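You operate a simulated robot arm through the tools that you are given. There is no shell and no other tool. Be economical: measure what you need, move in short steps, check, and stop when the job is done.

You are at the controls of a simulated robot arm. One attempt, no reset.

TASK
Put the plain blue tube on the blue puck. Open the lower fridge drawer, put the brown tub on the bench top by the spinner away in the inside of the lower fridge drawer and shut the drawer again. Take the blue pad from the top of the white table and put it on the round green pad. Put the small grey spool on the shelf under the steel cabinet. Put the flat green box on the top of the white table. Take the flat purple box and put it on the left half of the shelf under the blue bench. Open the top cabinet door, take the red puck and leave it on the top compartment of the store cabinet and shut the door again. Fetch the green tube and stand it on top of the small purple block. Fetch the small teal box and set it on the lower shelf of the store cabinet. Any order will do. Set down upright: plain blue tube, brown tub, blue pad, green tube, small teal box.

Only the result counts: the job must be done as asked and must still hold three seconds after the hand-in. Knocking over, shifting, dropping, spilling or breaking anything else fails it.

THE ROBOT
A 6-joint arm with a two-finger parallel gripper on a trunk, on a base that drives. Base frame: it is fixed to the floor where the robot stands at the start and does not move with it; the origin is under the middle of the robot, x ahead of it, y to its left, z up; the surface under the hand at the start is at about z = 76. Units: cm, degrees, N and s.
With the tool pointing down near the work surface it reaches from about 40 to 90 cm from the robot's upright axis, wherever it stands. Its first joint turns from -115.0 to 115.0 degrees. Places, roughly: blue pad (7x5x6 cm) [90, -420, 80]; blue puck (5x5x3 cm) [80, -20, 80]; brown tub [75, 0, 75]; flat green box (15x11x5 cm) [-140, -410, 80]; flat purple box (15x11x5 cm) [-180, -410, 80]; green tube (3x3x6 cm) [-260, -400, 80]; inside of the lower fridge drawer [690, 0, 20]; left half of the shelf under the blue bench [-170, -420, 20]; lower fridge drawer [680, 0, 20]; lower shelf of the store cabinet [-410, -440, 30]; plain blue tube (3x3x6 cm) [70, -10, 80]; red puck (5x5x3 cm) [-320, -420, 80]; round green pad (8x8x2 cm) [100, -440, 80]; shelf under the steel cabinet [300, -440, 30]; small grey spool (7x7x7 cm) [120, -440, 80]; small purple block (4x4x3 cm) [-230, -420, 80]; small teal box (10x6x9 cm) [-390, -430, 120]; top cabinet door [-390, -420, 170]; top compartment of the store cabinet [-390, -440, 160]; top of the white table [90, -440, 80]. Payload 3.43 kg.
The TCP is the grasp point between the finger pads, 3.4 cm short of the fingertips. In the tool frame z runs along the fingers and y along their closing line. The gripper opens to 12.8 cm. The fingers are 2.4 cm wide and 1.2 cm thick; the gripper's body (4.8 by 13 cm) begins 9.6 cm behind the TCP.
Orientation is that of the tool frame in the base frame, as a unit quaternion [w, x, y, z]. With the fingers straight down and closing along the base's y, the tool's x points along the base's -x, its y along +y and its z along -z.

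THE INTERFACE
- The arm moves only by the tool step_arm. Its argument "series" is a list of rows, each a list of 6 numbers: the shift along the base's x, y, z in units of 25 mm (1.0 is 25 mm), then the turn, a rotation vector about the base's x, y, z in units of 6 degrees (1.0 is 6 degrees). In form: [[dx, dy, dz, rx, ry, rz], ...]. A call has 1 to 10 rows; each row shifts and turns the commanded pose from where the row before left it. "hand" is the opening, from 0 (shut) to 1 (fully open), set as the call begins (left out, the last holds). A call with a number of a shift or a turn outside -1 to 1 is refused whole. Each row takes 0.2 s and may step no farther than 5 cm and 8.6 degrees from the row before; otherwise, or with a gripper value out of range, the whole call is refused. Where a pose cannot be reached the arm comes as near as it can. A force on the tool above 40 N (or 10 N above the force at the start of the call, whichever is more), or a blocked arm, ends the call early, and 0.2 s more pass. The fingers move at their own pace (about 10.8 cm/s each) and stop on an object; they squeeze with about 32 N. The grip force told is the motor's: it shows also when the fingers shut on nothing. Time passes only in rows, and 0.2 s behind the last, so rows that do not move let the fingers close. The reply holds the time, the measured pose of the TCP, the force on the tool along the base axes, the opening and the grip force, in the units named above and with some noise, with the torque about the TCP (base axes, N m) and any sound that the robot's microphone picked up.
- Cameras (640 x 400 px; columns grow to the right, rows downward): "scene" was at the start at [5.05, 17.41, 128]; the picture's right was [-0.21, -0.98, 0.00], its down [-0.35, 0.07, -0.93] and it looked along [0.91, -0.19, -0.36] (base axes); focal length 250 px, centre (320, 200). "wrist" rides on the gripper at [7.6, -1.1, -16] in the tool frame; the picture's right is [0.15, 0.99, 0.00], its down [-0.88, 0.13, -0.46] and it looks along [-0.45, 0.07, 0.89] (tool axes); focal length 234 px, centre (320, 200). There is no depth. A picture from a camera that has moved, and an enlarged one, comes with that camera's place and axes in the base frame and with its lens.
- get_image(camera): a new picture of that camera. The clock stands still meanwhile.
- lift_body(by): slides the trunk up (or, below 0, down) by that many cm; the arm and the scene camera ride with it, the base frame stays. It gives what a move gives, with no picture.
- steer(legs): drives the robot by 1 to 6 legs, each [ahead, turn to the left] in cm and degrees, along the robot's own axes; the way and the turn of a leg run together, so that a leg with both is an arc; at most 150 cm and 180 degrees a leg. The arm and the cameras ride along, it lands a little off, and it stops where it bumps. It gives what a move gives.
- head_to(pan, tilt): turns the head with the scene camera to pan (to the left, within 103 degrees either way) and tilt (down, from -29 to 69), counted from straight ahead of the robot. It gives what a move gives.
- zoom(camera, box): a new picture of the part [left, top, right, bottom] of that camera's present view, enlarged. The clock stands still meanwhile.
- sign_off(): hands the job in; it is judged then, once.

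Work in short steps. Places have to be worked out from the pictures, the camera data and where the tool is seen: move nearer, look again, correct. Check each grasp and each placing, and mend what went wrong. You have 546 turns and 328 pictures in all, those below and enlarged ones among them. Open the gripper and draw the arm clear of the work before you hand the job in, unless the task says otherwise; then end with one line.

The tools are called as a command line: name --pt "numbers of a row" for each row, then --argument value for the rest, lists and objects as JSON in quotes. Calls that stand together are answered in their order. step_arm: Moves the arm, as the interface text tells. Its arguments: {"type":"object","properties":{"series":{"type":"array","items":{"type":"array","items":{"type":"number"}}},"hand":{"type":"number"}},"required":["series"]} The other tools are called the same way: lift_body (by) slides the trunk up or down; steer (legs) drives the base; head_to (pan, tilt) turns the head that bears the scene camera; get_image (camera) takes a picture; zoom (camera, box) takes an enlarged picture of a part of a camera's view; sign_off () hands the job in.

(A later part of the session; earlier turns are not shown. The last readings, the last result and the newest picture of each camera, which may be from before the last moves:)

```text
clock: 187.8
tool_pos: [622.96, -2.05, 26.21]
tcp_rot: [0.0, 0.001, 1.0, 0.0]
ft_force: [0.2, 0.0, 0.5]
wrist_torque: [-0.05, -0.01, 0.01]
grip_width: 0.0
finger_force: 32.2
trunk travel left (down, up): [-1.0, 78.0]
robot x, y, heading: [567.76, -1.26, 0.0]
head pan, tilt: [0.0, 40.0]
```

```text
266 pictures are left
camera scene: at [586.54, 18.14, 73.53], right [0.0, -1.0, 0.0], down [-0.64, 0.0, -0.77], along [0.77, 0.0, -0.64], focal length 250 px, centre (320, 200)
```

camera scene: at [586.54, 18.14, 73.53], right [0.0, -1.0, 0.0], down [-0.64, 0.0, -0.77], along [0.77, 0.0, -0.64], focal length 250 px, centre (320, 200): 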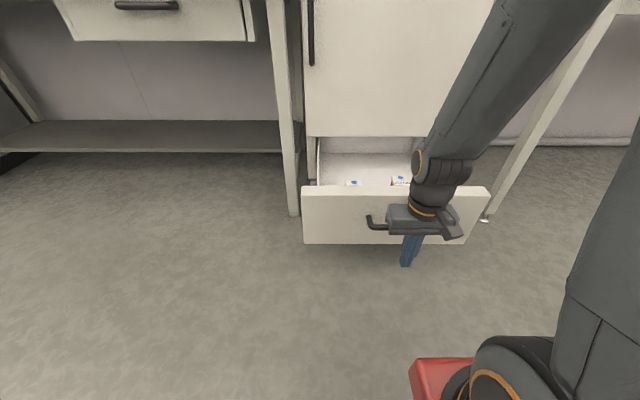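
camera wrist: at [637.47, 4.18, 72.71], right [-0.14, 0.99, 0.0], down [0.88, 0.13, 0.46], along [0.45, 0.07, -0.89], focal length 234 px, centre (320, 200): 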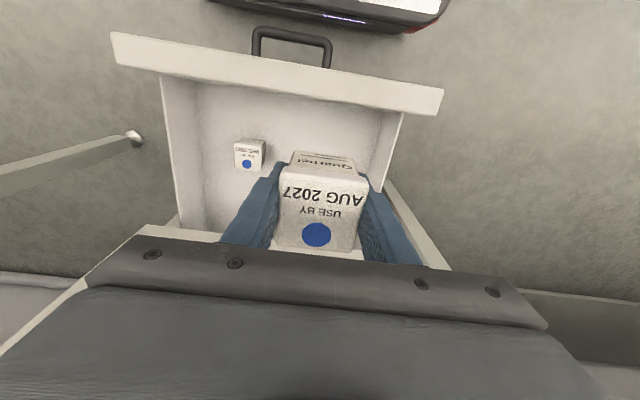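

Touch the bar with arm steps, then push with the base.

step_arm --pt "0.6 0 0 0 0 0" --pt "0.6 0 0 0 0 0" --pt "0.5 0 0 0 0 0" --pt "0.4 0 0 0 0 0" --pt "0.3 0 0 0 0 0" --pt "0.3 0 0 0 0 0" --pt "0.3 0 0 0 0 0" --pt "0.3 0 0 0 0 0"

get_image --camera "scene"

```text
clock: 189.6
tool_pos: [631.0, -2.23, 26.26]
tcp_rot: [0.0, 0.002, 1.0, 0.0]
ft_force: [-0.3, 0.5, -0.5]
wrist_torque: [-0.02, -0.01, 0.0]
grip_width: 0.0
finger_force: 32.1
trunk travel left (down, up): [-1.0, 78.0]
robot x, y, heading: [567.49, -0.98, -0.2]
head pan, tilt: [0.0, 40.0]
```

```text
265 pictures are left
camera scene: at [586.54, 18.14, 73.53], right [0.0, -1.0, 0.0], down [-0.64, 0.0, -0.77], along [0.77, 0.0, -0.64], focal length 250 px, centre (320, 200)
```

scene: 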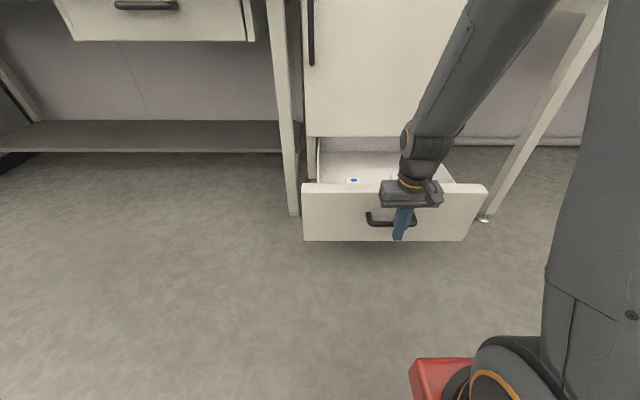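

Pushing works. Continue with the arm.

step_arm --pt "0.4 0 0 0 0 0" --pt "0.5 0 0 0 0 0" --pt "0.6 0 0 0 0 0" --pt "0.6 0 0 0 0 0" --pt "0.6 0 0 0 0 0" --pt "0.6 0 0 0 0 0" --pt "0.6 0 0 0 0 0" --pt "0.6 0 0 0 0 0" --pt "0.5 0 0 0 0 0" --pt "0.4 0 0 0 0 0"

steer --legs '[[10, 0]]'

get_image --camera "scene"

```text
clock: 191.8
tool_pos: [644.56, -2.12, 26.11]
tcp_rot: [0.0, 0.002, 1.0, 0.001]
ft_force: [0.3, -0.9, 0.4]
wrist_torque: [0.0, 0.01, -0.02]
grip_width: 0.0
finger_force: 32.2
trunk travel left (down, up): [-1.0, 78.0]
robot x, y, heading: [567.87, -1.17, -0.1]
head pan, tilt: [0.0, 40.0]
```

```text
clock: 193.0
tool_pos: [654.65, -2.05, 26.18]
tcp_rot: [0.001, 0.002, 1.0, 0.0]
ft_force: [-0.9, -0.1, 0.2]
wrist_torque: [0.01, -0.02, 0.01]
grip_width: 0.01
finger_force: 31.9
trunk travel left (down, up): [-1.0, 78.0]
robot x, y, heading: [577.87, -1.26, -0.0]
head pan, tilt: [0.0, 40.0]
```

```text
264 pictures are left
camera scene: at [596.52, 18.14, 73.53], right [0.0, -1.0, 0.0], down [-0.64, 0.0, -0.77], along [0.77, 0.0, -0.64], focal length 250 px, centre (320, 200)
```

scene: 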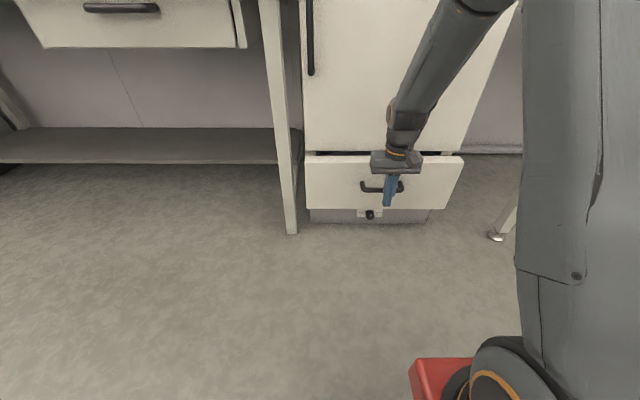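

~6 cm left. Push slowly until resistance.

step_arm --pt "0.4 0 0 0 0 0" --pt "0.4 0 0 0 0 0" --pt "0.4 0 0 0 0 0" --pt "0.3 0 0 0 0 0" --pt "0.3 0 0 0 0 0" --pt "0.2 0 0 0 0 0" --pt "0.2 0 0 0 0 0" --pt "0.15 0 0 0 0 0" --pt "0.15 0 0 0 0 0"

step_arm --pt "0.1 0 0 0 0 0" --pt "0.1 0 0 0 0 0" --pt "0.1 0 0 0 0 0" --pt "0.1 0 0 0 0 0" --pt "0.1 0 0 0 0 0"

zoom --camera "scene" --box '[280, 100, 480, 225]'

```text
clock: 195.0
tool_pos: [660.71, -2.11, 26.06]
tcp_rot: [0.002, 0.001, 1.0, -0.001]
ft_force: [-3.7, 0.2, 1.5]
wrist_torque: [-0.06, 0.05, -0.01]
grip_width: 0.01
finger_force: 32.0
trunk travel left (down, up): [-1.0, 78.0]
robot x, y, heading: [577.84, -1.26, 0.2]
head pan, tilt: [0.0, 40.0]
```

```text
clock: 195.6
tool_pos: [660.71, -2.15, 25.97]
tcp_rot: [-0.006, 0.002, 1.0, -0.001]
ft_force: [-1.9, -0.7, 0.9]
wrist_torque: [-0.02, -0.02, -0.02]
grip_width: 0.0
finger_force: 32.3
trunk travel left (down, up): [-1.0, 78.0]
robot x, y, heading: [577.58, -1.05, 0.0]
head pan, tilt: [0.0, 40.0]
stopped in row 2: the force on the tool passed its limit at 45 N (the readings are from after the stop); the commanded pose is now the measured one
```

```text
3.20 times, centred on (380, 162) of scene
camera zoom: at [596.47, 18.14, 73.52], right [0.0, -1.0, 0.0], down [-0.64, 0.0, -0.77], along [0.77, 0.0, -0.64], focal length 801 px, centre (128, 320)
```

zoom: 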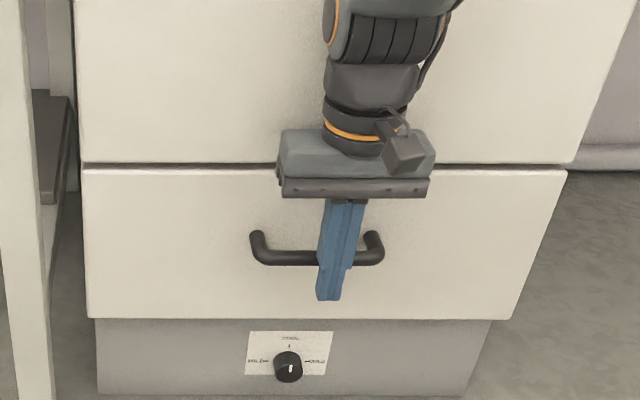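

Drawer shut. Back off, raise and tuck the arm.

steer --legs '[[-12, 0]]'

lift_body --by 40

lift_body --by 20

step_arm --pt "-1 0 0.8 0 -0.1 0" --pt "-1 0 0.8 0 0 0" --pt "-1 0 0.8 0 0 0" --pt "-1 0 0.8 0 0 0" --pt "-1 0 0.8 0 0 0" --pt "-1 0 0.8 0 0 0" --pt "-1 0 0.8 0 0 0" --pt "-1 0 0.8 0 0 0" --pt "-1 0 0.5 0 0 0" --pt "-1 0 0.5 0 0 0"

step_arm --pt "-1 0 0 0 0 0" --pt "-1 0 0 0 0 0" --pt "-1 0 0 0 0 0" --pt "-1 0 0 0 0 0" --pt "-0.8 0 0 0 0 0"

get_image --camera "scene"

```text
clock: 196.8
tool_pos: [648.67, -2.05, 26.09]
tcp_rot: [-0.005, 0.001, 1.0, -0.001]
ft_force: [-0.1, -1.1, 0.1]
wrist_torque: [0.02, 0.0, 0.02]
grip_width: 0.0
finger_force: 31.6
trunk travel left (down, up): [-1.0, 78.0]
robot x, y, heading: [565.35, -1.06, -0.1]
head pan, tilt: [0.0, 40.0]
```

```text
clock: 200.7
tool_pos: [648.64, -2.09, 66.09]
tcp_rot: [-0.004, 0.001, 1.0, 0.0]
ft_force: [-0.7, 0.4, 0.5]
wrist_torque: [0.01, -0.04, -0.02]
grip_width: 0.0
finger_force: 31.9
trunk travel left (down, up): [-41.0, 38.0]
robot x, y, heading: [565.27, -1.65, 0.1]
head pan, tilt: [0.0, 40.0]
```

```text
clock: 202.8
tool_pos: [648.67, -1.95, 86.16]
tcp_rot: [-0.004, 0.001, 1.0, 0.0]
ft_force: [0.7, 0.3, 0.6]
wrist_torque: [0.01, 0.01, 0.0]
grip_width: 0.0
finger_force: 32.4
trunk travel left (down, up): [-61.0, 18.0]
robot x, y, heading: [565.31, -1.5, 0.2]
head pan, tilt: [0.0, 40.0]
```

```text
clock: 205.0
tool_pos: [623.73, -1.98, 104.63]
tcp_rot: [0.001, 0.0, 1.0, 0.0]
ft_force: [0.3, 0.1, -0.4]
wrist_torque: [-0.01, 0.04, 0.03]
grip_width: 0.0
finger_force: 32.0
trunk travel left (down, up): [-61.0, 18.0]
robot x, y, heading: [565.6, -1.19, 0.0]
head pan, tilt: [0.0, 40.0]
```

```text
clock: 206.2
tool_pos: [611.68, -1.95, 104.57]
tcp_rot: [0.001, 0.001, 1.0, 0.0]
ft_force: [0.1, 0.6, 0.7]
wrist_torque: [-0.02, 0.0, 0.02]
grip_width: 0.03
finger_force: 32.0
trunk travel left (down, up): [-61.0, 18.0]
robot x, y, heading: [565.67, -1.2, 0.3]
head pan, tilt: [0.0, 40.0]
```

```text
262 pictures are left
camera scene: at [567.71, 18.16, 133.53], right [0.0, -1.0, 0.0], down [-0.64, 0.0, -0.77], along [0.77, 0.0, -0.64], focal length 250 px, centre (320, 200)
```

scene: 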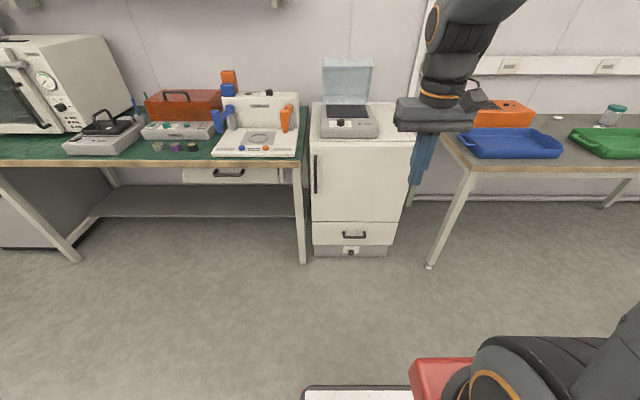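

Drive back: south to y≈-290, then west.

steer --legs '[[0, -94], [145, 0], [143, 0], [0, -86]]'

head_to --pan 15 --tilt 15

get_image --camera "scene"

```text
clock: 227.8
tool_pos: [498.6, -287.4, 104.59]
tcp_rot: [0.0, 1.0, -0.002, -0.001]
ft_force: [0.1, 0.6, -0.6]
wrist_torque: [0.02, 0.01, -0.05]
grip_width: 0.01
finger_force: 31.5
trunk travel left (down, up): [-61.0, 18.0]
robot x, y, heading: [544.6, -287.89, 180.1]
head pan, tilt: [0.0, 40.0]
```

```text
clock: 228.7
tool_pos: [498.65, -287.48, 104.66]
tcp_rot: [0.0, 1.0, -0.002, 0.0]
ft_force: [0.4, -0.1, -0.1]
wrist_torque: [-0.01, 0.03, 0.0]
grip_width: 0.0
finger_force: 32.2
trunk travel left (down, up): [-61.0, 18.0]
robot x, y, heading: [544.51, -288.32, 179.9]
head pan, tilt: [15.0, 15.0]
```

```text
261 pictures are left
camera scene: at [542.18, -310.3, 137.48], right [-0.26, 0.97, 0.0], down [0.25, 0.07, -0.97], along [-0.93, -0.25, -0.26], focal length 250 px, centre (320, 200)
```

scene: 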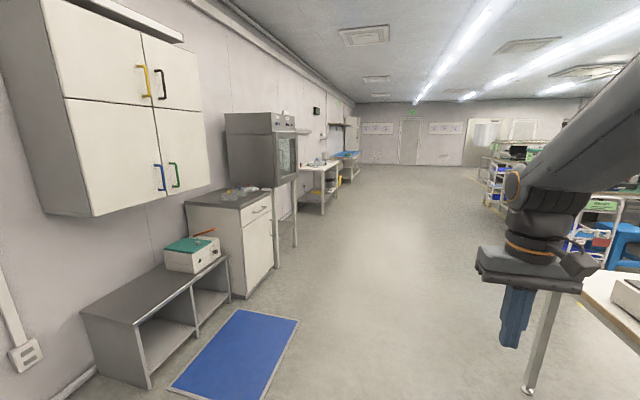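

Steel cabinet and white table are along the left wall. Drive west to x≈230 and look.

steer --legs '[[130, 0], [115, 0]]'

head_to --pan 80 --tilt 35

get_image --camera "scene"

head_to --pan 35 --tilt 20

get_image --camera "scene"

```text
clock: 240.7
tool_pos: [251.87, -286.28, 104.63]
tcp_rot: [0.001, 1.0, -0.004, -0.002]
ft_force: [-0.3, 0.4, 0.5]
wrist_torque: [0.0, -0.01, 0.02]
grip_width: 0.0
finger_force: 32.4
trunk travel left (down, up): [-61.0, 18.0]
robot x, y, heading: [297.93, -287.58, 179.5]
head pan, tilt: [15.0, 15.0]
```

```text
clock: 242.1
tool_pos: [251.76, -286.23, 104.69]
tcp_rot: [0.001, 1.0, -0.003, -0.001]
ft_force: [-0.6, -0.8, -0.4]
wrist_torque: [-0.02, 0.0, -0.03]
grip_width: 0.0
finger_force: 32.3
trunk travel left (down, up): [-61.0, 18.0]
robot x, y, heading: [298.08, -287.11, 179.5]
head pan, tilt: [80.0, 35.0]
```

```text
260 pictures are left
camera scene: at [302.66, -315.54, 134.29], right [-0.98, 0.18, 0.0], down [0.1, 0.56, -0.82], along [-0.15, -0.81, -0.57], focal length 250 px, centre (320, 200)
```

scene: 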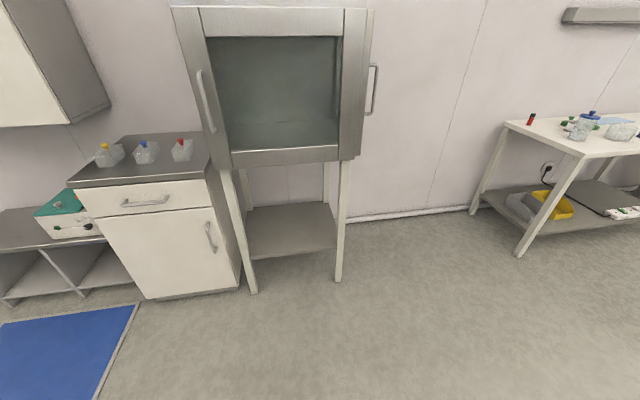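

```text
clock: 243.2
tool_pos: [251.9, -286.28, 104.62]
tcp_rot: [0.0, 1.0, -0.004, -0.001]
ft_force: [-0.4, 0.3, -0.5]
wrist_torque: [-0.02, -0.01, 0.01]
grip_width: 0.02
finger_force: 32.2
trunk travel left (down, up): [-61.0, 18.0]
robot x, y, heading: [297.89, -287.32, 179.6]
head pan, tilt: [35.0, 20.0]
```

```text
259 pictures are left
camera scene: at [296.59, -312.19, 136.67], right [-0.57, 0.82, 0.0], down [0.28, 0.2, -0.94], along [-0.77, -0.54, -0.34], focal length 250 px, centre (320, 200)
```

scene: 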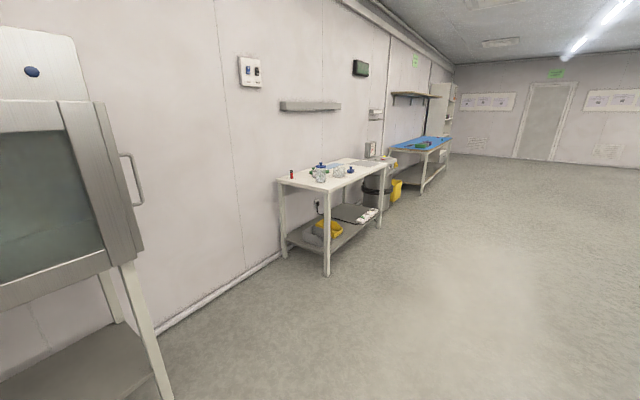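

Shelf under the steel cabinet: x 273–327, y −461..−416, z≈29. White table: x 15–145, front y≈−412. Drive to face the white table.

steer --legs '[[100, 0], [92, 0], [0, 90.4], [60, 0]]'

head_to --pan 0 --tilt 35

get_image --camera "scene"

```text
clock: 259.6
tool_pos: [107.33, -392.72, 104.53]
tcp_rot: [0.0, 0.705, 0.709, -0.002]
ft_force: [0.2, 0.2, -0.6]
wrist_torque: [0.01, -0.02, 0.0]
grip_width: 0.0
finger_force: 32.4
trunk travel left (down, up): [-61.0, 18.0]
robot x, y, heading: [107.41, -346.59, -89.6]
head pan, tilt: [35.0, 20.0]
```

```text
clock: 260.6
tool_pos: [107.28, -392.72, 104.66]
tcp_rot: [0.0, 0.704, 0.71, -0.001]
ft_force: [0.2, -0.6, 0.2]
wrist_torque: [0.01, 0.01, -0.01]
grip_width: 0.0
finger_force: 32.1
trunk travel left (down, up): [-61.0, 18.0]
robot x, y, heading: [107.25, -346.64, -89.3]
head pan, tilt: [0.0, 35.0]
```

```text
258 pictures are left
camera scene: at [127.18, -348.86, 134.29], right [-1.0, -0.01, 0.0], down [-0.01, 0.57, -0.82], along [0.01, -0.82, -0.57], focal length 250 px, centre (320, 200)
```

scene: 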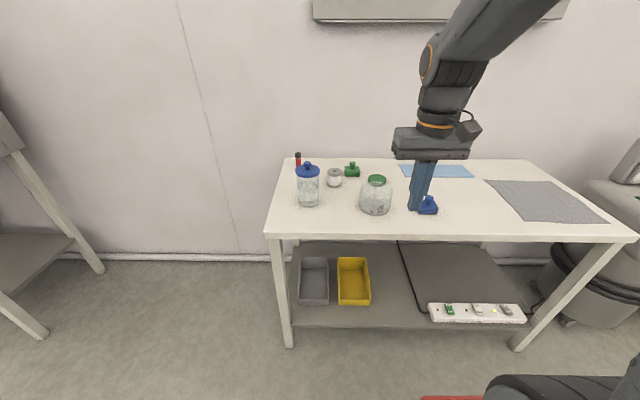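

Zoom on the table top.

zoom --camera "scene" --box '[270, 140, 460, 240]'

get_image --camera "wrist"

```text
3.37 times, centred on (365, 190) of scene
camera zoom: at [127.18, -348.86, 134.29], right [-1.0, -0.01, 0.0], down [-0.01, 0.57, -0.82], along [0.01, -0.82, -0.57], focal length 843 px, centre (168, 234)
```

zoom: 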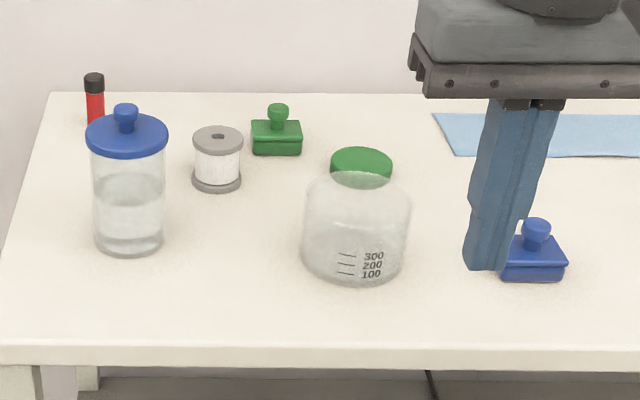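

```text
256 pictures are left
camera wrist: at [106.19, -385.01, 120.58], right [0.99, 0.15, 0.0], down [0.14, -0.88, 0.46], along [0.07, -0.45, -0.89], focal length 234 px, centre (320, 200)
```

wrist: 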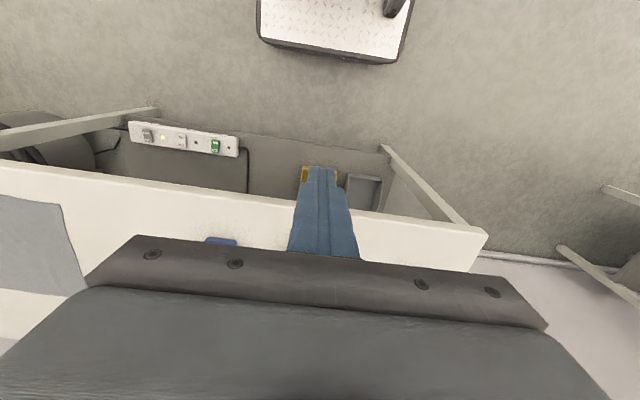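

The green disc may be the jar's lid or the pad behind it. Move closer and look from above with the wrist camera.

step_arm --pt "0 0 1 0 0 0" --pt "0 0 1 0 0 0" --pt "0 0 1 0 0 0" --pt "0 0 1 0 0 0" --hand 0.6

steer --legs '[[22, 0]]'

step_arm --pt "-0.2 -1 0 0 0 0" --pt "-0.2 -1 0 0 0 0" --pt "-0.2 -1 0 0 0 0" --pt "-0.2 -1 0 0 0 0" --pt "-0.2 -1 0 0 0 0" --pt "-0.2 -1 0 0 0 0" --pt "-0.2 -1 0 0 0 0" --pt "-0.2 -1 0 0 0 0"

get_image --camera "wrist"

get_image --camera "scene"

```text
clock: 261.6
tool_pos: [107.36, -392.64, 114.62]
tcp_rot: [0.001, 0.705, 0.71, -0.001]
ft_force: [0.0, 0.4, -0.3]
wrist_torque: [0.05, 0.01, -0.02]
grip_width: 7.69
finger_force: 0.0
trunk travel left (down, up): [-61.0, 18.0]
robot x, y, heading: [107.84, -346.67, -89.5]
head pan, tilt: [0.0, 35.0]
```

```text
clock: 263.3
tool_pos: [107.44, -414.76, 114.6]
tcp_rot: [0.0, 0.706, 0.709, 0.0]
ft_force: [0.2, -0.3, 0.0]
wrist_torque: [0.0, 0.0, 0.01]
grip_width: 7.66
finger_force: 0.1
trunk travel left (down, up): [-61.0, 18.0]
robot x, y, heading: [107.91, -368.67, -89.7]
head pan, tilt: [0.0, 35.0]
```

```text
clock: 265.1
tool_pos: [103.45, -434.78, 114.71]
tcp_rot: [0.0, 0.706, 0.709, 0.0]
ft_force: [0.0, 0.4, 0.7]
wrist_torque: [-0.04, 0.04, -0.02]
grip_width: 7.66
finger_force: 0.1
trunk travel left (down, up): [-61.0, 18.0]
robot x, y, heading: [107.75, -368.44, -89.7]
head pan, tilt: [0.0, 35.0]
```

```text
255 pictures are left
camera wrist: at [102.35, -427.1, 130.58], right [0.99, 0.15, 0.0], down [0.13, -0.88, 0.46], along [0.07, -0.45, -0.89], focal length 234 px, centre (320, 200)
```

wrist: 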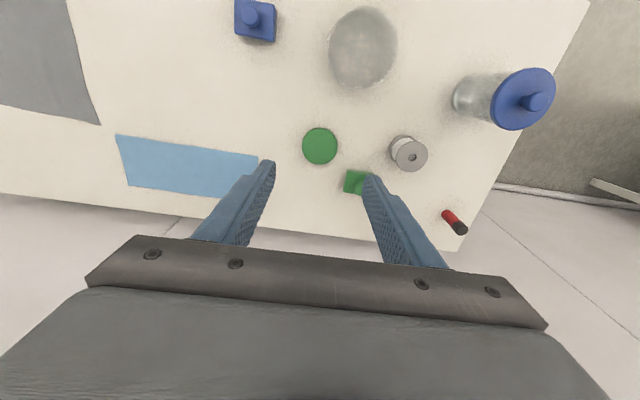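

```text
254 pictures are left
camera scene: at [127.34, -370.93, 134.29], right [-1.0, -0.01, 0.0], down [0.0, 0.57, -0.82], along [0.01, -0.82, -0.57], focal length 250 px, centre (320, 200)
```

scene: 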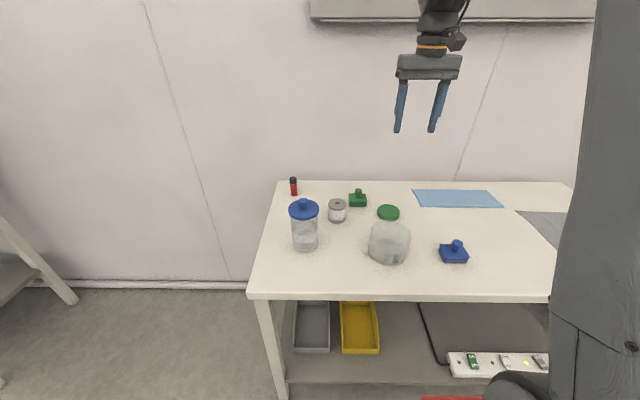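

The green disc at ≈(104.5,-440) is the round pad, separate from the jar (≈(109,-422)). Blue pad ≈(89.6,-419.7), spool ≈(122.9,-438.2). Move above the blue pad.

step_arm --pt "-0.8 0.85 0 0 0 0" --pt "-0.8 0.85 0 0 0 0" --pt "-0.8 0.85 0 0 0 0" --pt "-0.8 0.85 -0.4 0 0 0" --pt "-0.8 0.85 -0.9 0 0 0" --pt "-0.8 0.85 -0.9 0 0 0" --pt "-0.7 0.6 -0.9 0 0 0" --pt "0 0 -0.9 0 0 0" --pt "0 0 -0.9 0 0 0" --hand 0.78

get_image --camera "wrist"

zoom --camera "scene" --box '[340, 190, 500, 290]'

```text
clock: 267.1
tool_pos: [89.69, -420.49, 102.35]
tcp_rot: [0.0, 0.705, 0.709, 0.0]
ft_force: [0.0, -1.1, -0.1]
wrist_torque: [0.0, 0.0, 0.02]
grip_width: 9.97
finger_force: 0.1
trunk travel left (down, up): [-61.0, 18.0]
robot x, y, heading: [107.95, -368.79, -89.4]
head pan, tilt: [0.0, 35.0]
```

```text
253 pictures are left
camera wrist: at [88.62, -412.89, 118.31], right [0.99, 0.15, 0.0], down [0.13, -0.88, 0.46], along [0.07, -0.45, -0.89], focal length 234 px, centre (320, 200)
```

wrist: 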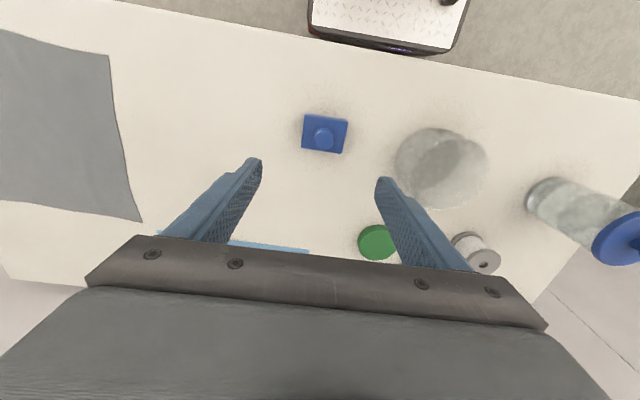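

```text
4.00 times, centred on (420, 240) of scene
camera zoom: at [127.34, -370.95, 134.29], right [-1.0, -0.01, 0.0], down [0.0, 0.57, -0.82], along [0.01, -0.82, -0.57], focal length 1002 px, centre (-80, 40)
```

zoom: 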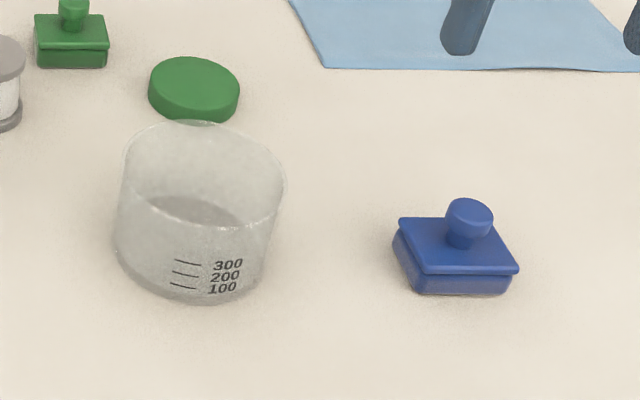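

Pad centre ≈(90.4,-420), aligned. Table surface seems nearer z≈80; descend partially and look.

step_arm --pt "0.1 0.1 -1 0 0 0" --pt "0.1 0.1 -1 0 0 0" --pt "0 0 -1 0 0 0" --pt "0 0 -1 0 0 0" --pt "0 0 -1 0 0 0" --pt "0 0 -1 0 0 0" --pt "0 0 -0.5 0 0 0"

zoom --camera "wrist" --box '[220, 100, 420, 225]'

zoom --camera "scene" --box '[400, 210, 496, 270]'

```text
clock: 268.7
tool_pos: [90.19, -420.04, 86.08]
tcp_rot: [0.002, 0.705, 0.709, 0.0]
ft_force: [0.1, -0.7, 0.6]
wrist_torque: [0.01, 0.02, 0.01]
grip_width: 9.98
finger_force: 0.0
trunk travel left (down, up): [-61.0, 18.0]
robot x, y, heading: [107.72, -368.4, -89.7]
head pan, tilt: [0.0, 35.0]
```

```text
3.20 times, centred on (320, 162) of wrist
camera zoom: at [89.1, -412.37, 102.04], right [0.99, 0.15, 0.0], down [0.13, -0.88, 0.46], along [0.07, -0.45, -0.89], focal length 749 px, centre (320, 320)
```

zoom: 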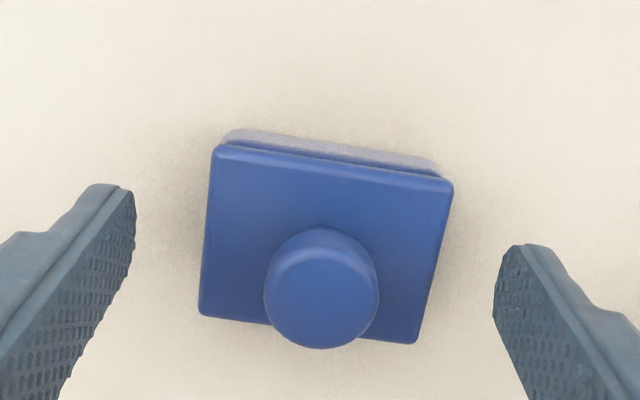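

```text
6.67 times, centred on (448, 240) of scene
camera zoom: at [127.34, -370.96, 134.29], right [-1.0, -0.01, 0.0], down [0.0, 0.57, -0.82], along [0.01, -0.82, -0.57], focal length 1669 px, centre (-533, -67)
```

zoom: 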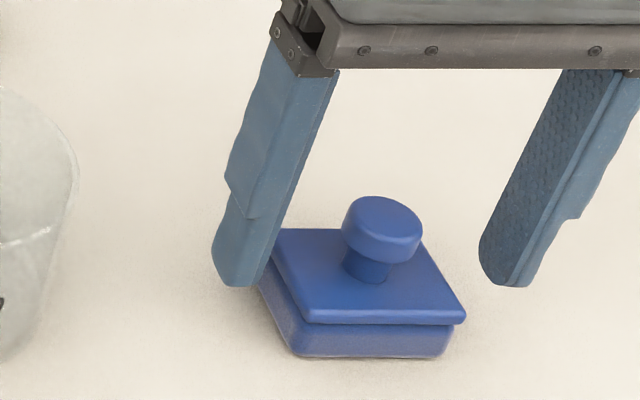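

Shift −0.6 in y and go down slowly watching the force.

step_arm --pt "0 -0.25 -0.3 0 0 0" --pt "0 0 -0.3 0 0 0"

zoom --camera "scene" --box '[400, 210, 496, 270]'

```text
clock: 269.3
tool_pos: [90.25, -420.7, 84.47]
tcp_rot: [0.001, 0.705, 0.709, -0.001]
ft_force: [0.0, 0.1, 0.0]
wrist_torque: [-0.02, -0.02, -0.01]
grip_width: 9.97
finger_force: 0.1
trunk travel left (down, up): [-61.0, 18.0]
robot x, y, heading: [108.0, -368.62, -89.6]
head pan, tilt: [0.0, 35.0]
```

```text
6.67 times, centred on (448, 240) of scene
camera zoom: at [127.34, -370.97, 134.29], right [-1.0, -0.01, 0.0], down [0.0, 0.57, -0.82], along [0.01, -0.82, -0.57], focal length 1669 px, centre (-533, -67)
```

zoom: 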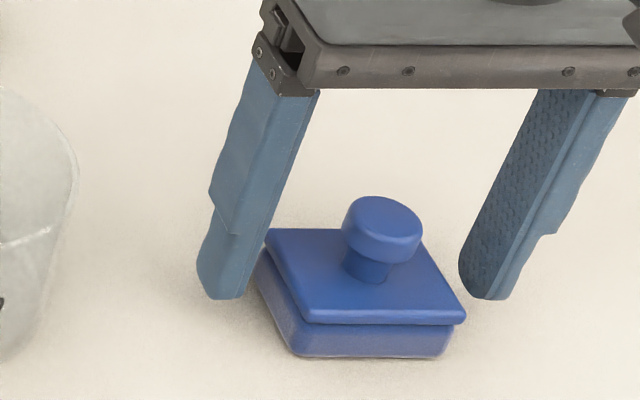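

Tips are ≈1 cm above the table (surface ≈80). Lower 0.5 cm and grip.

step_arm --pt "0 0 -0.2 0 0 0"

step_arm --pt "0 0 0 0 0 0" --pt "0 0 0 0 0 0" --pt "0 0 0 0 0 0" --hand 0

step_arm --pt "0 0 0.3 0 0 0" --pt "0 0 0.8 0 0 0" --pt "0 0 0.8 0 0 0" --pt "0 0 0.8 0 0 0" --pt "0 0 0.8 0 0 0"

get_image --camera "scene"

get_image --camera "wrist"

```text
clock: 269.7
tool_pos: [90.16, -420.66, 84.16]
tcp_rot: [0.001, 0.705, 0.709, -0.001]
ft_force: [0.6, -0.1, 0.2]
wrist_torque: [0.0, -0.01, 0.04]
grip_width: 9.96
finger_force: 0.0
trunk travel left (down, up): [-61.0, 18.0]
robot x, y, heading: [107.76, -368.59, -89.5]
head pan, tilt: [0.0, 35.0]
```

```text
clock: 270.5
tool_pos: [90.21, -420.72, 84.12]
tcp_rot: [0.001, 0.705, 0.709, -0.001]
ft_force: [0.2, 0.0, 0.8]
wrist_torque: [0.0, -0.01, 0.01]
grip_width: 6.39
finger_force: 32.2
trunk travel left (down, up): [-61.0, 18.0]
robot x, y, heading: [107.62, -368.87, -89.7]
head pan, tilt: [0.0, 35.0]
```

```text
clock: 271.7
tool_pos: [90.26, -420.56, 92.84]
tcp_rot: [0.002, 0.705, 0.709, -0.001]
ft_force: [-0.2, 0.4, -1.4]
wrist_torque: [0.01, 0.0, -0.02]
grip_width: 6.41
finger_force: 32.1
trunk travel left (down, up): [-61.0, 18.0]
robot x, y, heading: [108.15, -368.82, -89.5]
head pan, tilt: [0.0, 35.0]
```

```text
248 pictures are left
camera scene: at [127.33, -371.0, 134.29], right [-1.0, -0.01, 0.0], down [0.0, 0.57, -0.82], along [0.01, -0.82, -0.57], focal length 250 px, centre (320, 200)
```

scene: 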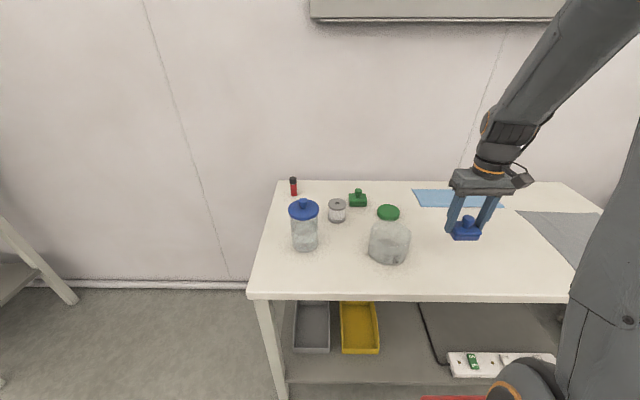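

```text
247 pictures are left
camera wrist: at [89.11, -413.02, 108.77], right [0.99, 0.15, 0.0], down [0.13, -0.88, 0.46], along [0.07, -0.45, -0.89], focal length 234 px, centre (320, 200)
```

wrist: 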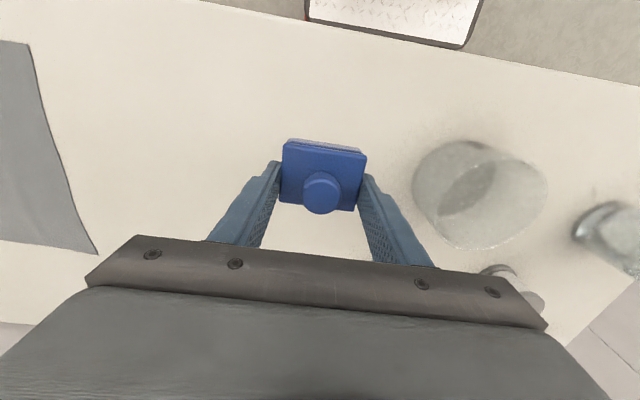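

Pad held (6.4 wide). Round pad ≈(104.2,-439). Carry it high and around, then look.

step_arm --pt "0 -0.8 1 0 0 0" --pt "0 -0.8 1 0 0 0" --pt "0 -0.8 1 0 0 0" --pt "0 -0.9 0.6 0 0 0" --pt "0.7 -0.9 0 0 0 0" --pt "0.9 -0.9 0 0 0 0" --pt "1 -0.9 0 0 0 0" --pt "1 -0.9 0 0 0 0" --pt "1 -0.45 0 0 0 0" --pt "0.95 0 0 0 0 0"

get_image --camera "wrist"

zoom --camera "scene" --box '[300, 130, 460, 230]'

```text
clock: 273.9
tool_pos: [104.13, -439.06, 101.84]
tcp_rot: [0.001, 0.706, 0.709, 0.0]
ft_force: [-0.1, 0.2, -0.3]
wrist_torque: [0.01, -0.06, 0.03]
grip_width: 6.39
finger_force: 32.0
trunk travel left (down, up): [-61.0, 18.0]
robot x, y, heading: [107.75, -368.59, -89.9]
head pan, tilt: [0.0, 35.0]
```

```text
246 pictures are left
camera wrist: at [103.06, -431.42, 117.8], right [0.99, 0.15, 0.0], down [0.13, -0.88, 0.46], along [0.07, -0.45, -0.89], focal length 234 px, centre (320, 200)
```

wrist: 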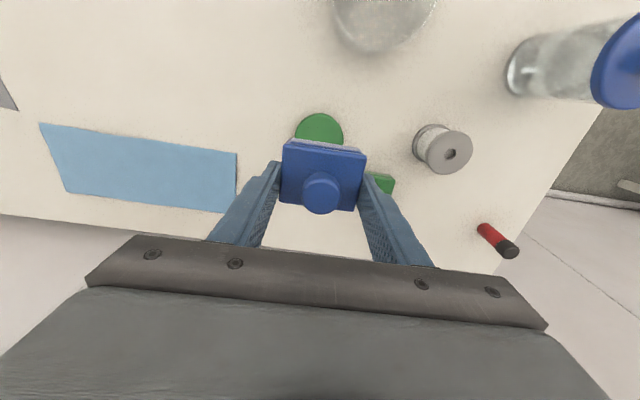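

```text
4.00 times, centred on (380, 180) of scene
camera zoom: at [127.31, -370.98, 134.29], right [-1.0, -0.01, 0.0], down [0.0, 0.57, -0.82], along [0.01, -0.82, -0.57], focal length 1002 px, centre (80, 280)
```

zoom: 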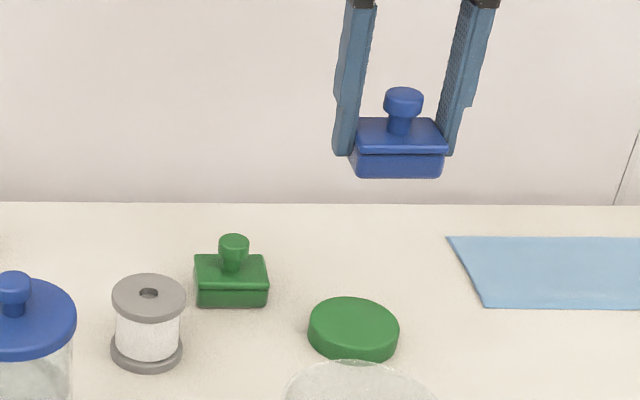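

Well aligned (disc ≈(104.1,-438.7)). Lower to ~1 cm above.

step_arm --pt "0 0.05 -1 0 0 0" --pt "0 0.05 -1 0 0 0" --pt "0 0 -1 0 0 0" --pt "0 0 -1 0 0 0" --pt "0 0 -0.9 0 0 0" --pt "0 0 -0.6 0 0 0" --pt "0 0 -0.3 0 0 0"

zoom --camera "scene" --box '[340, 170, 436, 230]'

zoom --camera "wrist" --box '[240, 110, 400, 210]'

```text
clock: 275.5
tool_pos: [104.2, -438.84, 87.45]
tcp_rot: [0.001, 0.705, 0.709, -0.001]
ft_force: [-0.3, -0.2, -1.2]
wrist_torque: [-0.04, -0.03, -0.02]
grip_width: 6.41
finger_force: 31.9
trunk travel left (down, up): [-61.0, 18.0]
robot x, y, heading: [107.91, -368.71, -89.6]
head pan, tilt: [0.0, 35.0]
```

```text
6.67 times, centred on (388, 200) of scene
camera zoom: at [127.34, -370.97, 134.29], right [-1.0, -0.01, 0.0], down [0.0, 0.57, -0.82], along [0.01, -0.82, -0.57], focal length 1669 px, centre (-133, 200)
```

zoom: 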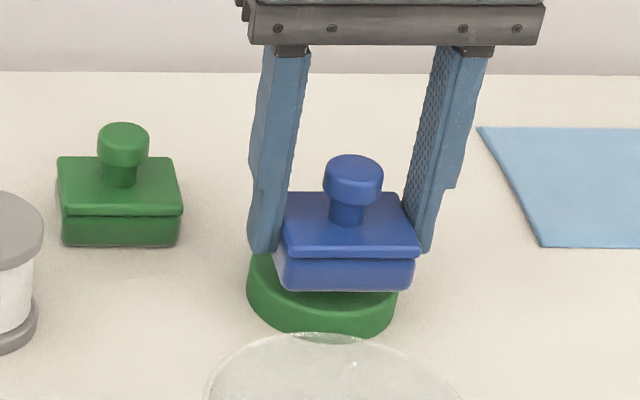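

```text
4.00 times, centred on (320, 160) of wrist
camera zoom: at [103.02, -431.17, 103.31], right [0.99, 0.15, 0.0], down [0.13, -0.88, 0.46], along [0.07, -0.45, -0.89], focal length 937 px, centre (320, 360)
```

zoom: 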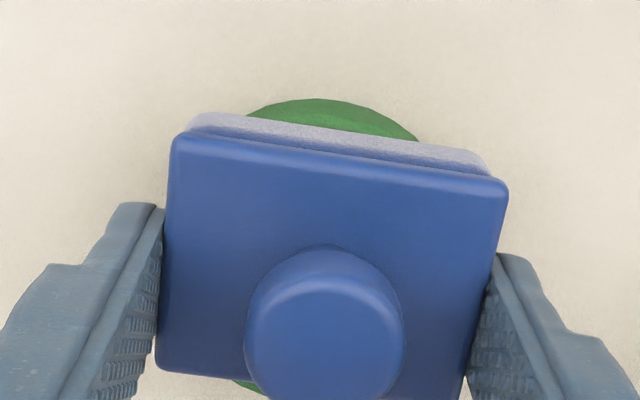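

The pad appears ~1.4 cm too near the robot and ~0.4 cm off in x relative to the disc. Correct and look again.

step_arm --pt "0.16 -0.56 0 0 0 0" --pt "0 0 0 0 0 0"

zoom --camera "scene" --box '[340, 170, 436, 230]'

zoom --camera "wrist" --box '[240, 110, 400, 210]'

```text
clock: 276.1
tool_pos: [104.59, -440.21, 87.38]
tcp_rot: [0.001, 0.705, 0.709, -0.001]
ft_force: [-0.3, 0.7, -0.8]
wrist_torque: [0.01, -0.02, -0.01]
grip_width: 6.4
finger_force: 31.8
trunk travel left (down, up): [-61.0, 18.0]
robot x, y, heading: [107.82, -368.99, -89.8]
head pan, tilt: [0.0, 35.0]
```

```text
6.67 times, centred on (388, 200) of scene
camera zoom: at [127.34, -370.98, 134.29], right [-1.0, -0.01, 0.0], down [0.0, 0.57, -0.82], along [0.01, -0.82, -0.57], focal length 1669 px, centre (-133, 200)
```

zoom: 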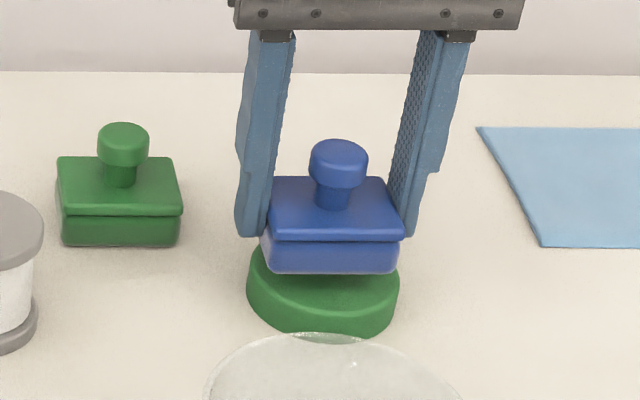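

```text
4.00 times, centred on (320, 160) of wrist
camera zoom: at [103.42, -432.56, 103.32], right [0.99, 0.15, 0.0], down [0.13, -0.88, 0.46], along [0.07, -0.45, -0.89], focal length 937 px, centre (320, 360)
```

zoom: 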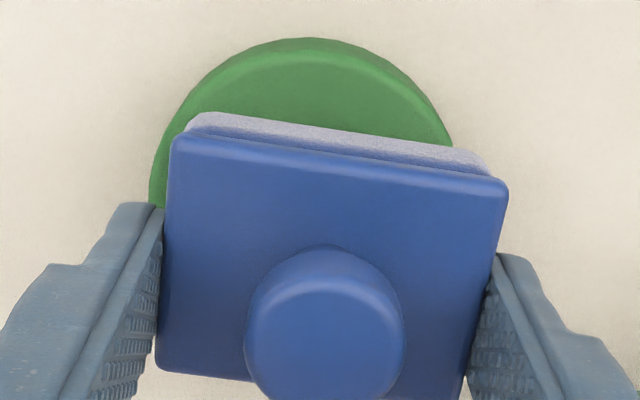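

Now nearly centred in both views (±0.5 cm). Small +0.3 y, then lower slowly to contact.

step_arm --pt "-0.04 0.12 -0.2 0 0 0" --pt "0 0 -0.15 0 0 0"

step_arm --pt "0 0 -0.06 0 0 0" --pt "0 0 -0.06 0 0 0"

step_arm --pt "0 0 -0.06 0 0 0" --pt "0 0 -0.06 0 0 0"

```text
clock: 276.7
tool_pos: [104.37, -439.93, 86.36]
tcp_rot: [0.0, 0.705, 0.709, -0.001]
ft_force: [0.4, -0.1, 0.2]
wrist_torque: [-0.01, 0.02, 0.0]
grip_width: 6.42
finger_force: 31.7
trunk travel left (down, up): [-61.0, 18.0]
robot x, y, heading: [107.94, -368.93, -89.5]
head pan, tilt: [0.0, 35.0]
```

```text
clock: 277.3
tool_pos: [104.47, -439.9, 86.25]
tcp_rot: [0.001, 0.705, 0.709, -0.001]
ft_force: [0.0, -0.7, -0.9]
wrist_torque: [-0.02, -0.01, 0.01]
grip_width: 6.4
finger_force: 32.2
trunk travel left (down, up): [-61.0, 18.0]
robot x, y, heading: [107.41, -368.68, -89.4]
head pan, tilt: [0.0, 35.0]
```

```text
clock: 277.9
tool_pos: [104.43, -439.84, 86.05]
tcp_rot: [0.002, 0.705, 0.709, -0.002]
ft_force: [0.0, 5.0, 21.1]
wrist_torque: [0.59, 0.06, 0.0]
grip_width: 6.42
finger_force: 32.1
trunk travel left (down, up): [-61.0, 18.0]
robot x, y, heading: [108.42, -368.49, -89.6]
head pan, tilt: [0.0, 35.0]
```

Contact (21 N). Ease and release.

step_arm --pt "0 0 0.06 0 0 0"

step_arm --pt "0 0 0 0 0 0" --pt "0 0 0 0 0 0" --pt "0 0 0.4 0 0 0" --pt "0 0 0.8 0 0 0" --pt "0 0 1 0 0 0" --pt "0 0 1 0 0 0" --pt "0 0 1 0 0 0" --pt "0 0 1 0 0 0" --pt "0 0 1 0 0 0" --hand 0.63

zoom --camera "scene" --box '[300, 150, 460, 250]'

get_image --camera "wrist"

```text
clock: 278.3
tool_pos: [104.51, -439.75, 85.91]
tcp_rot: [0.001, 0.705, 0.709, -0.001]
ft_force: [-0.2, -0.5, 15.7]
wrist_torque: [0.21, -0.04, -0.01]
grip_width: 6.4
finger_force: 32.2
trunk travel left (down, up): [-61.0, 18.0]
robot x, y, heading: [107.67, -368.56, -89.9]
head pan, tilt: [0.0, 35.0]
```

```text
clock: 280.3
tool_pos: [104.34, -439.75, 101.42]
tcp_rot: [0.0, 0.706, 0.709, 0.0]
ft_force: [-0.6, 0.2, -0.9]
wrist_torque: [0.03, 0.02, 0.0]
grip_width: 8.04
finger_force: 0.1
trunk travel left (down, up): [-61.0, 18.0]
robot x, y, heading: [107.79, -368.37, -89.7]
head pan, tilt: [0.0, 35.0]
```

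```text
4.00 times, centred on (380, 200) of scene
camera zoom: at [127.34, -371.0, 134.29], right [-1.0, -0.01, 0.0], down [0.0, 0.57, -0.82], along [0.01, -0.82, -0.57], focal length 1002 px, centre (80, 200)
```

zoom: 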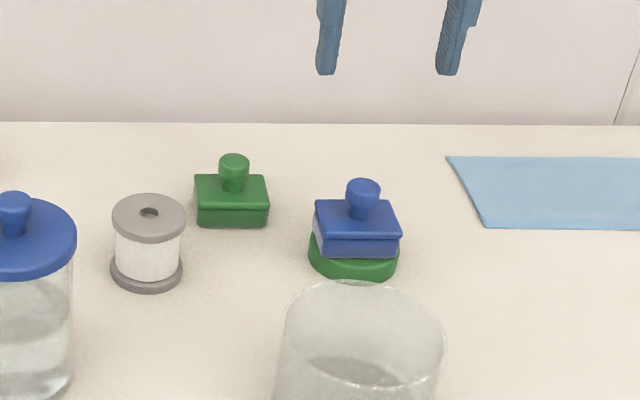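

```text
239 pictures are left
camera wrist: at [103.3, -432.25, 117.47], right [0.99, 0.15, 0.0], down [0.13, -0.88, 0.46], along [0.07, -0.45, -0.89], focal length 234 px, centre (320, 200)
```

wrist: 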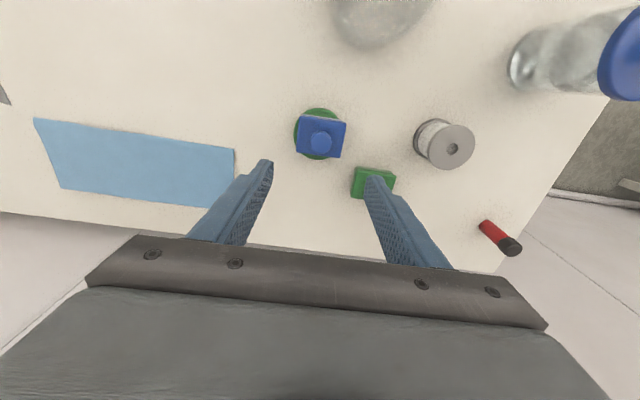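

Blue pad rests on the green disc. Next, spool ≈(122,-437.3). Move above it.

step_arm --pt "0 0 1 0 0 0" --pt "0.9 0.12 0 0 0 0" --pt "0.9 0.12 0 0 0 0" --pt "0.9 0.12 0 0 0 0" --pt "0.9 0.12 0 0 0 0" --pt "0.9 0.12 0 0 0 0" --pt "0.9 0.12 0 0 0 0" --pt "0.9 0.12 0 0 0 0" --pt "0.7 0.12 0 0 0 0" --pt "0 0 -1 0 0 0" --hand 0.8

get_image --camera "wrist"

zoom --camera "scene" --box '[260, 140, 420, 240]'

```text
clock: 282.5
tool_pos: [121.93, -437.42, 101.47]
tcp_rot: [0.001, 0.705, 0.71, 0.0]
ft_force: [0.4, 1.3, -0.2]
wrist_torque: [-0.03, 0.01, 0.0]
grip_width: 10.26
finger_force: 0.0
trunk travel left (down, up): [-61.0, 18.0]
robot x, y, heading: [107.75, -368.66, -89.7]
head pan, tilt: [0.0, 35.0]
```

```text
238 pictures are left
camera wrist: at [120.84, -429.85, 117.46], right [0.99, 0.15, 0.0], down [0.13, -0.88, 0.46], along [0.07, -0.45, -0.89], focal length 234 px, centre (320, 200)
```

wrist: 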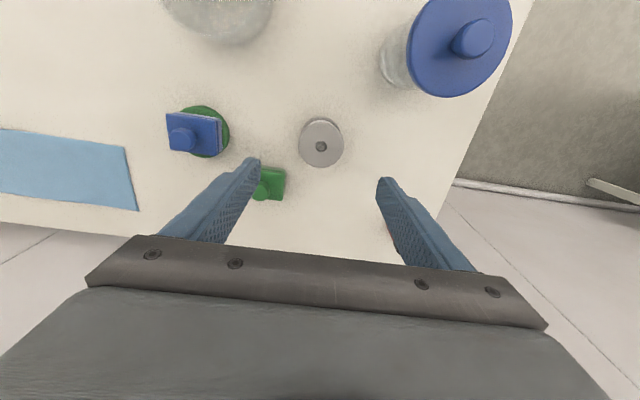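

```text
4.00 times, centred on (340, 190) of scene
camera zoom: at [127.34, -370.96, 134.29], right [-1.0, -0.01, 0.0], down [0.0, 0.57, -0.82], along [0.01, -0.82, -0.57], focal length 1002 px, centre (240, 240)
```

zoom: 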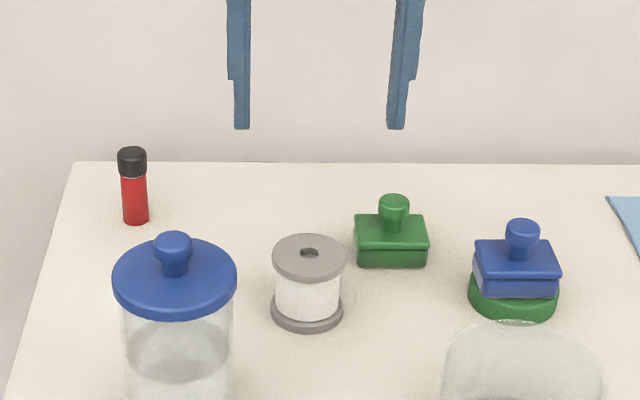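

Aligned. Descend to TCP 84.3 and grip.

step_arm --pt "0.08 0 -1 0 0 0" --pt "0 0 -1 0 0 0" --pt "0 0 -1 0 0 0" --pt "0 0 -1 0 0 0" --pt "0 0 -1 0 0 0" --pt "0 0 -1 0 0 0" --pt "0 0 -0.85 0 0 0"

step_arm --pt "0 0 0 0 0 0" --pt "0 0 0 0 0 0" --pt "0 0 0 0 0 0" --hand 0

step_arm --pt "0 0 0.5 0 0 0" --pt "0 0 1 0 0 0" --pt "0 0 1 0 0 0" --pt "0 0 1 0 0 0" --pt "0 0 1 0 0 0" --pt "0 0 1 0 0 0" --pt "0 0 1 0 0 0" --pt "0 0 1 0 0 0" --pt "0 0 1 0 0 0"

get_image --camera "scene"

```text
clock: 284.1
tool_pos: [122.22, -437.49, 84.54]
tcp_rot: [0.001, 0.705, 0.709, -0.001]
ft_force: [-0.1, 0.6, 0.2]
wrist_torque: [-0.04, 0.0, 0.01]
grip_width: 10.24
finger_force: 0.0
trunk travel left (down, up): [-61.0, 18.0]
robot x, y, heading: [107.91, -368.59, -89.4]
head pan, tilt: [0.0, 35.0]
```

```text
clock: 284.9
tool_pos: [122.14, -437.52, 84.44]
tcp_rot: [0.001, 0.705, 0.709, -0.001]
ft_force: [0.0, -0.7, -0.6]
wrist_torque: [0.0, -0.01, 0.0]
grip_width: 6.08
finger_force: 32.7
trunk travel left (down, up): [-61.0, 18.0]
robot x, y, heading: [108.0, -368.64, -89.7]
head pan, tilt: [0.0, 35.0]
```

```text
clock: 286.9
tool_pos: [122.04, -437.52, 105.65]
tcp_rot: [0.0, 0.705, 0.709, 0.0]
ft_force: [-0.5, 0.2, -2.5]
wrist_torque: [0.02, -0.03, -0.02]
grip_width: 6.07
finger_force: 32.2
trunk travel left (down, up): [-61.0, 18.0]
robot x, y, heading: [107.72, -368.58, -89.6]
head pan, tilt: [0.0, 35.0]
```

```text
236 pictures are left
camera scene: at [127.35, -371.0, 134.29], right [-1.0, -0.01, 0.0], down [0.0, 0.57, -0.82], along [0.01, -0.82, -0.57], focal length 250 px, centre (320, 200)
```

scene: 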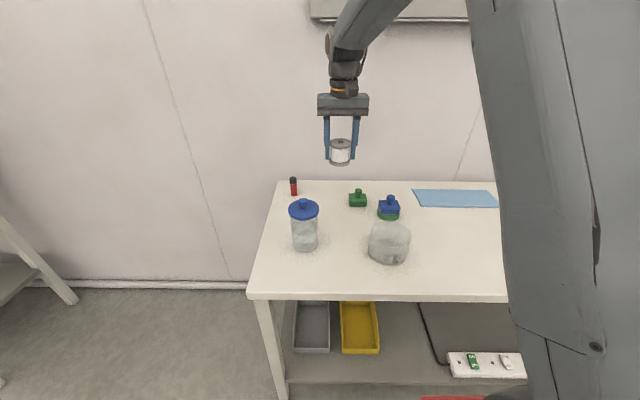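

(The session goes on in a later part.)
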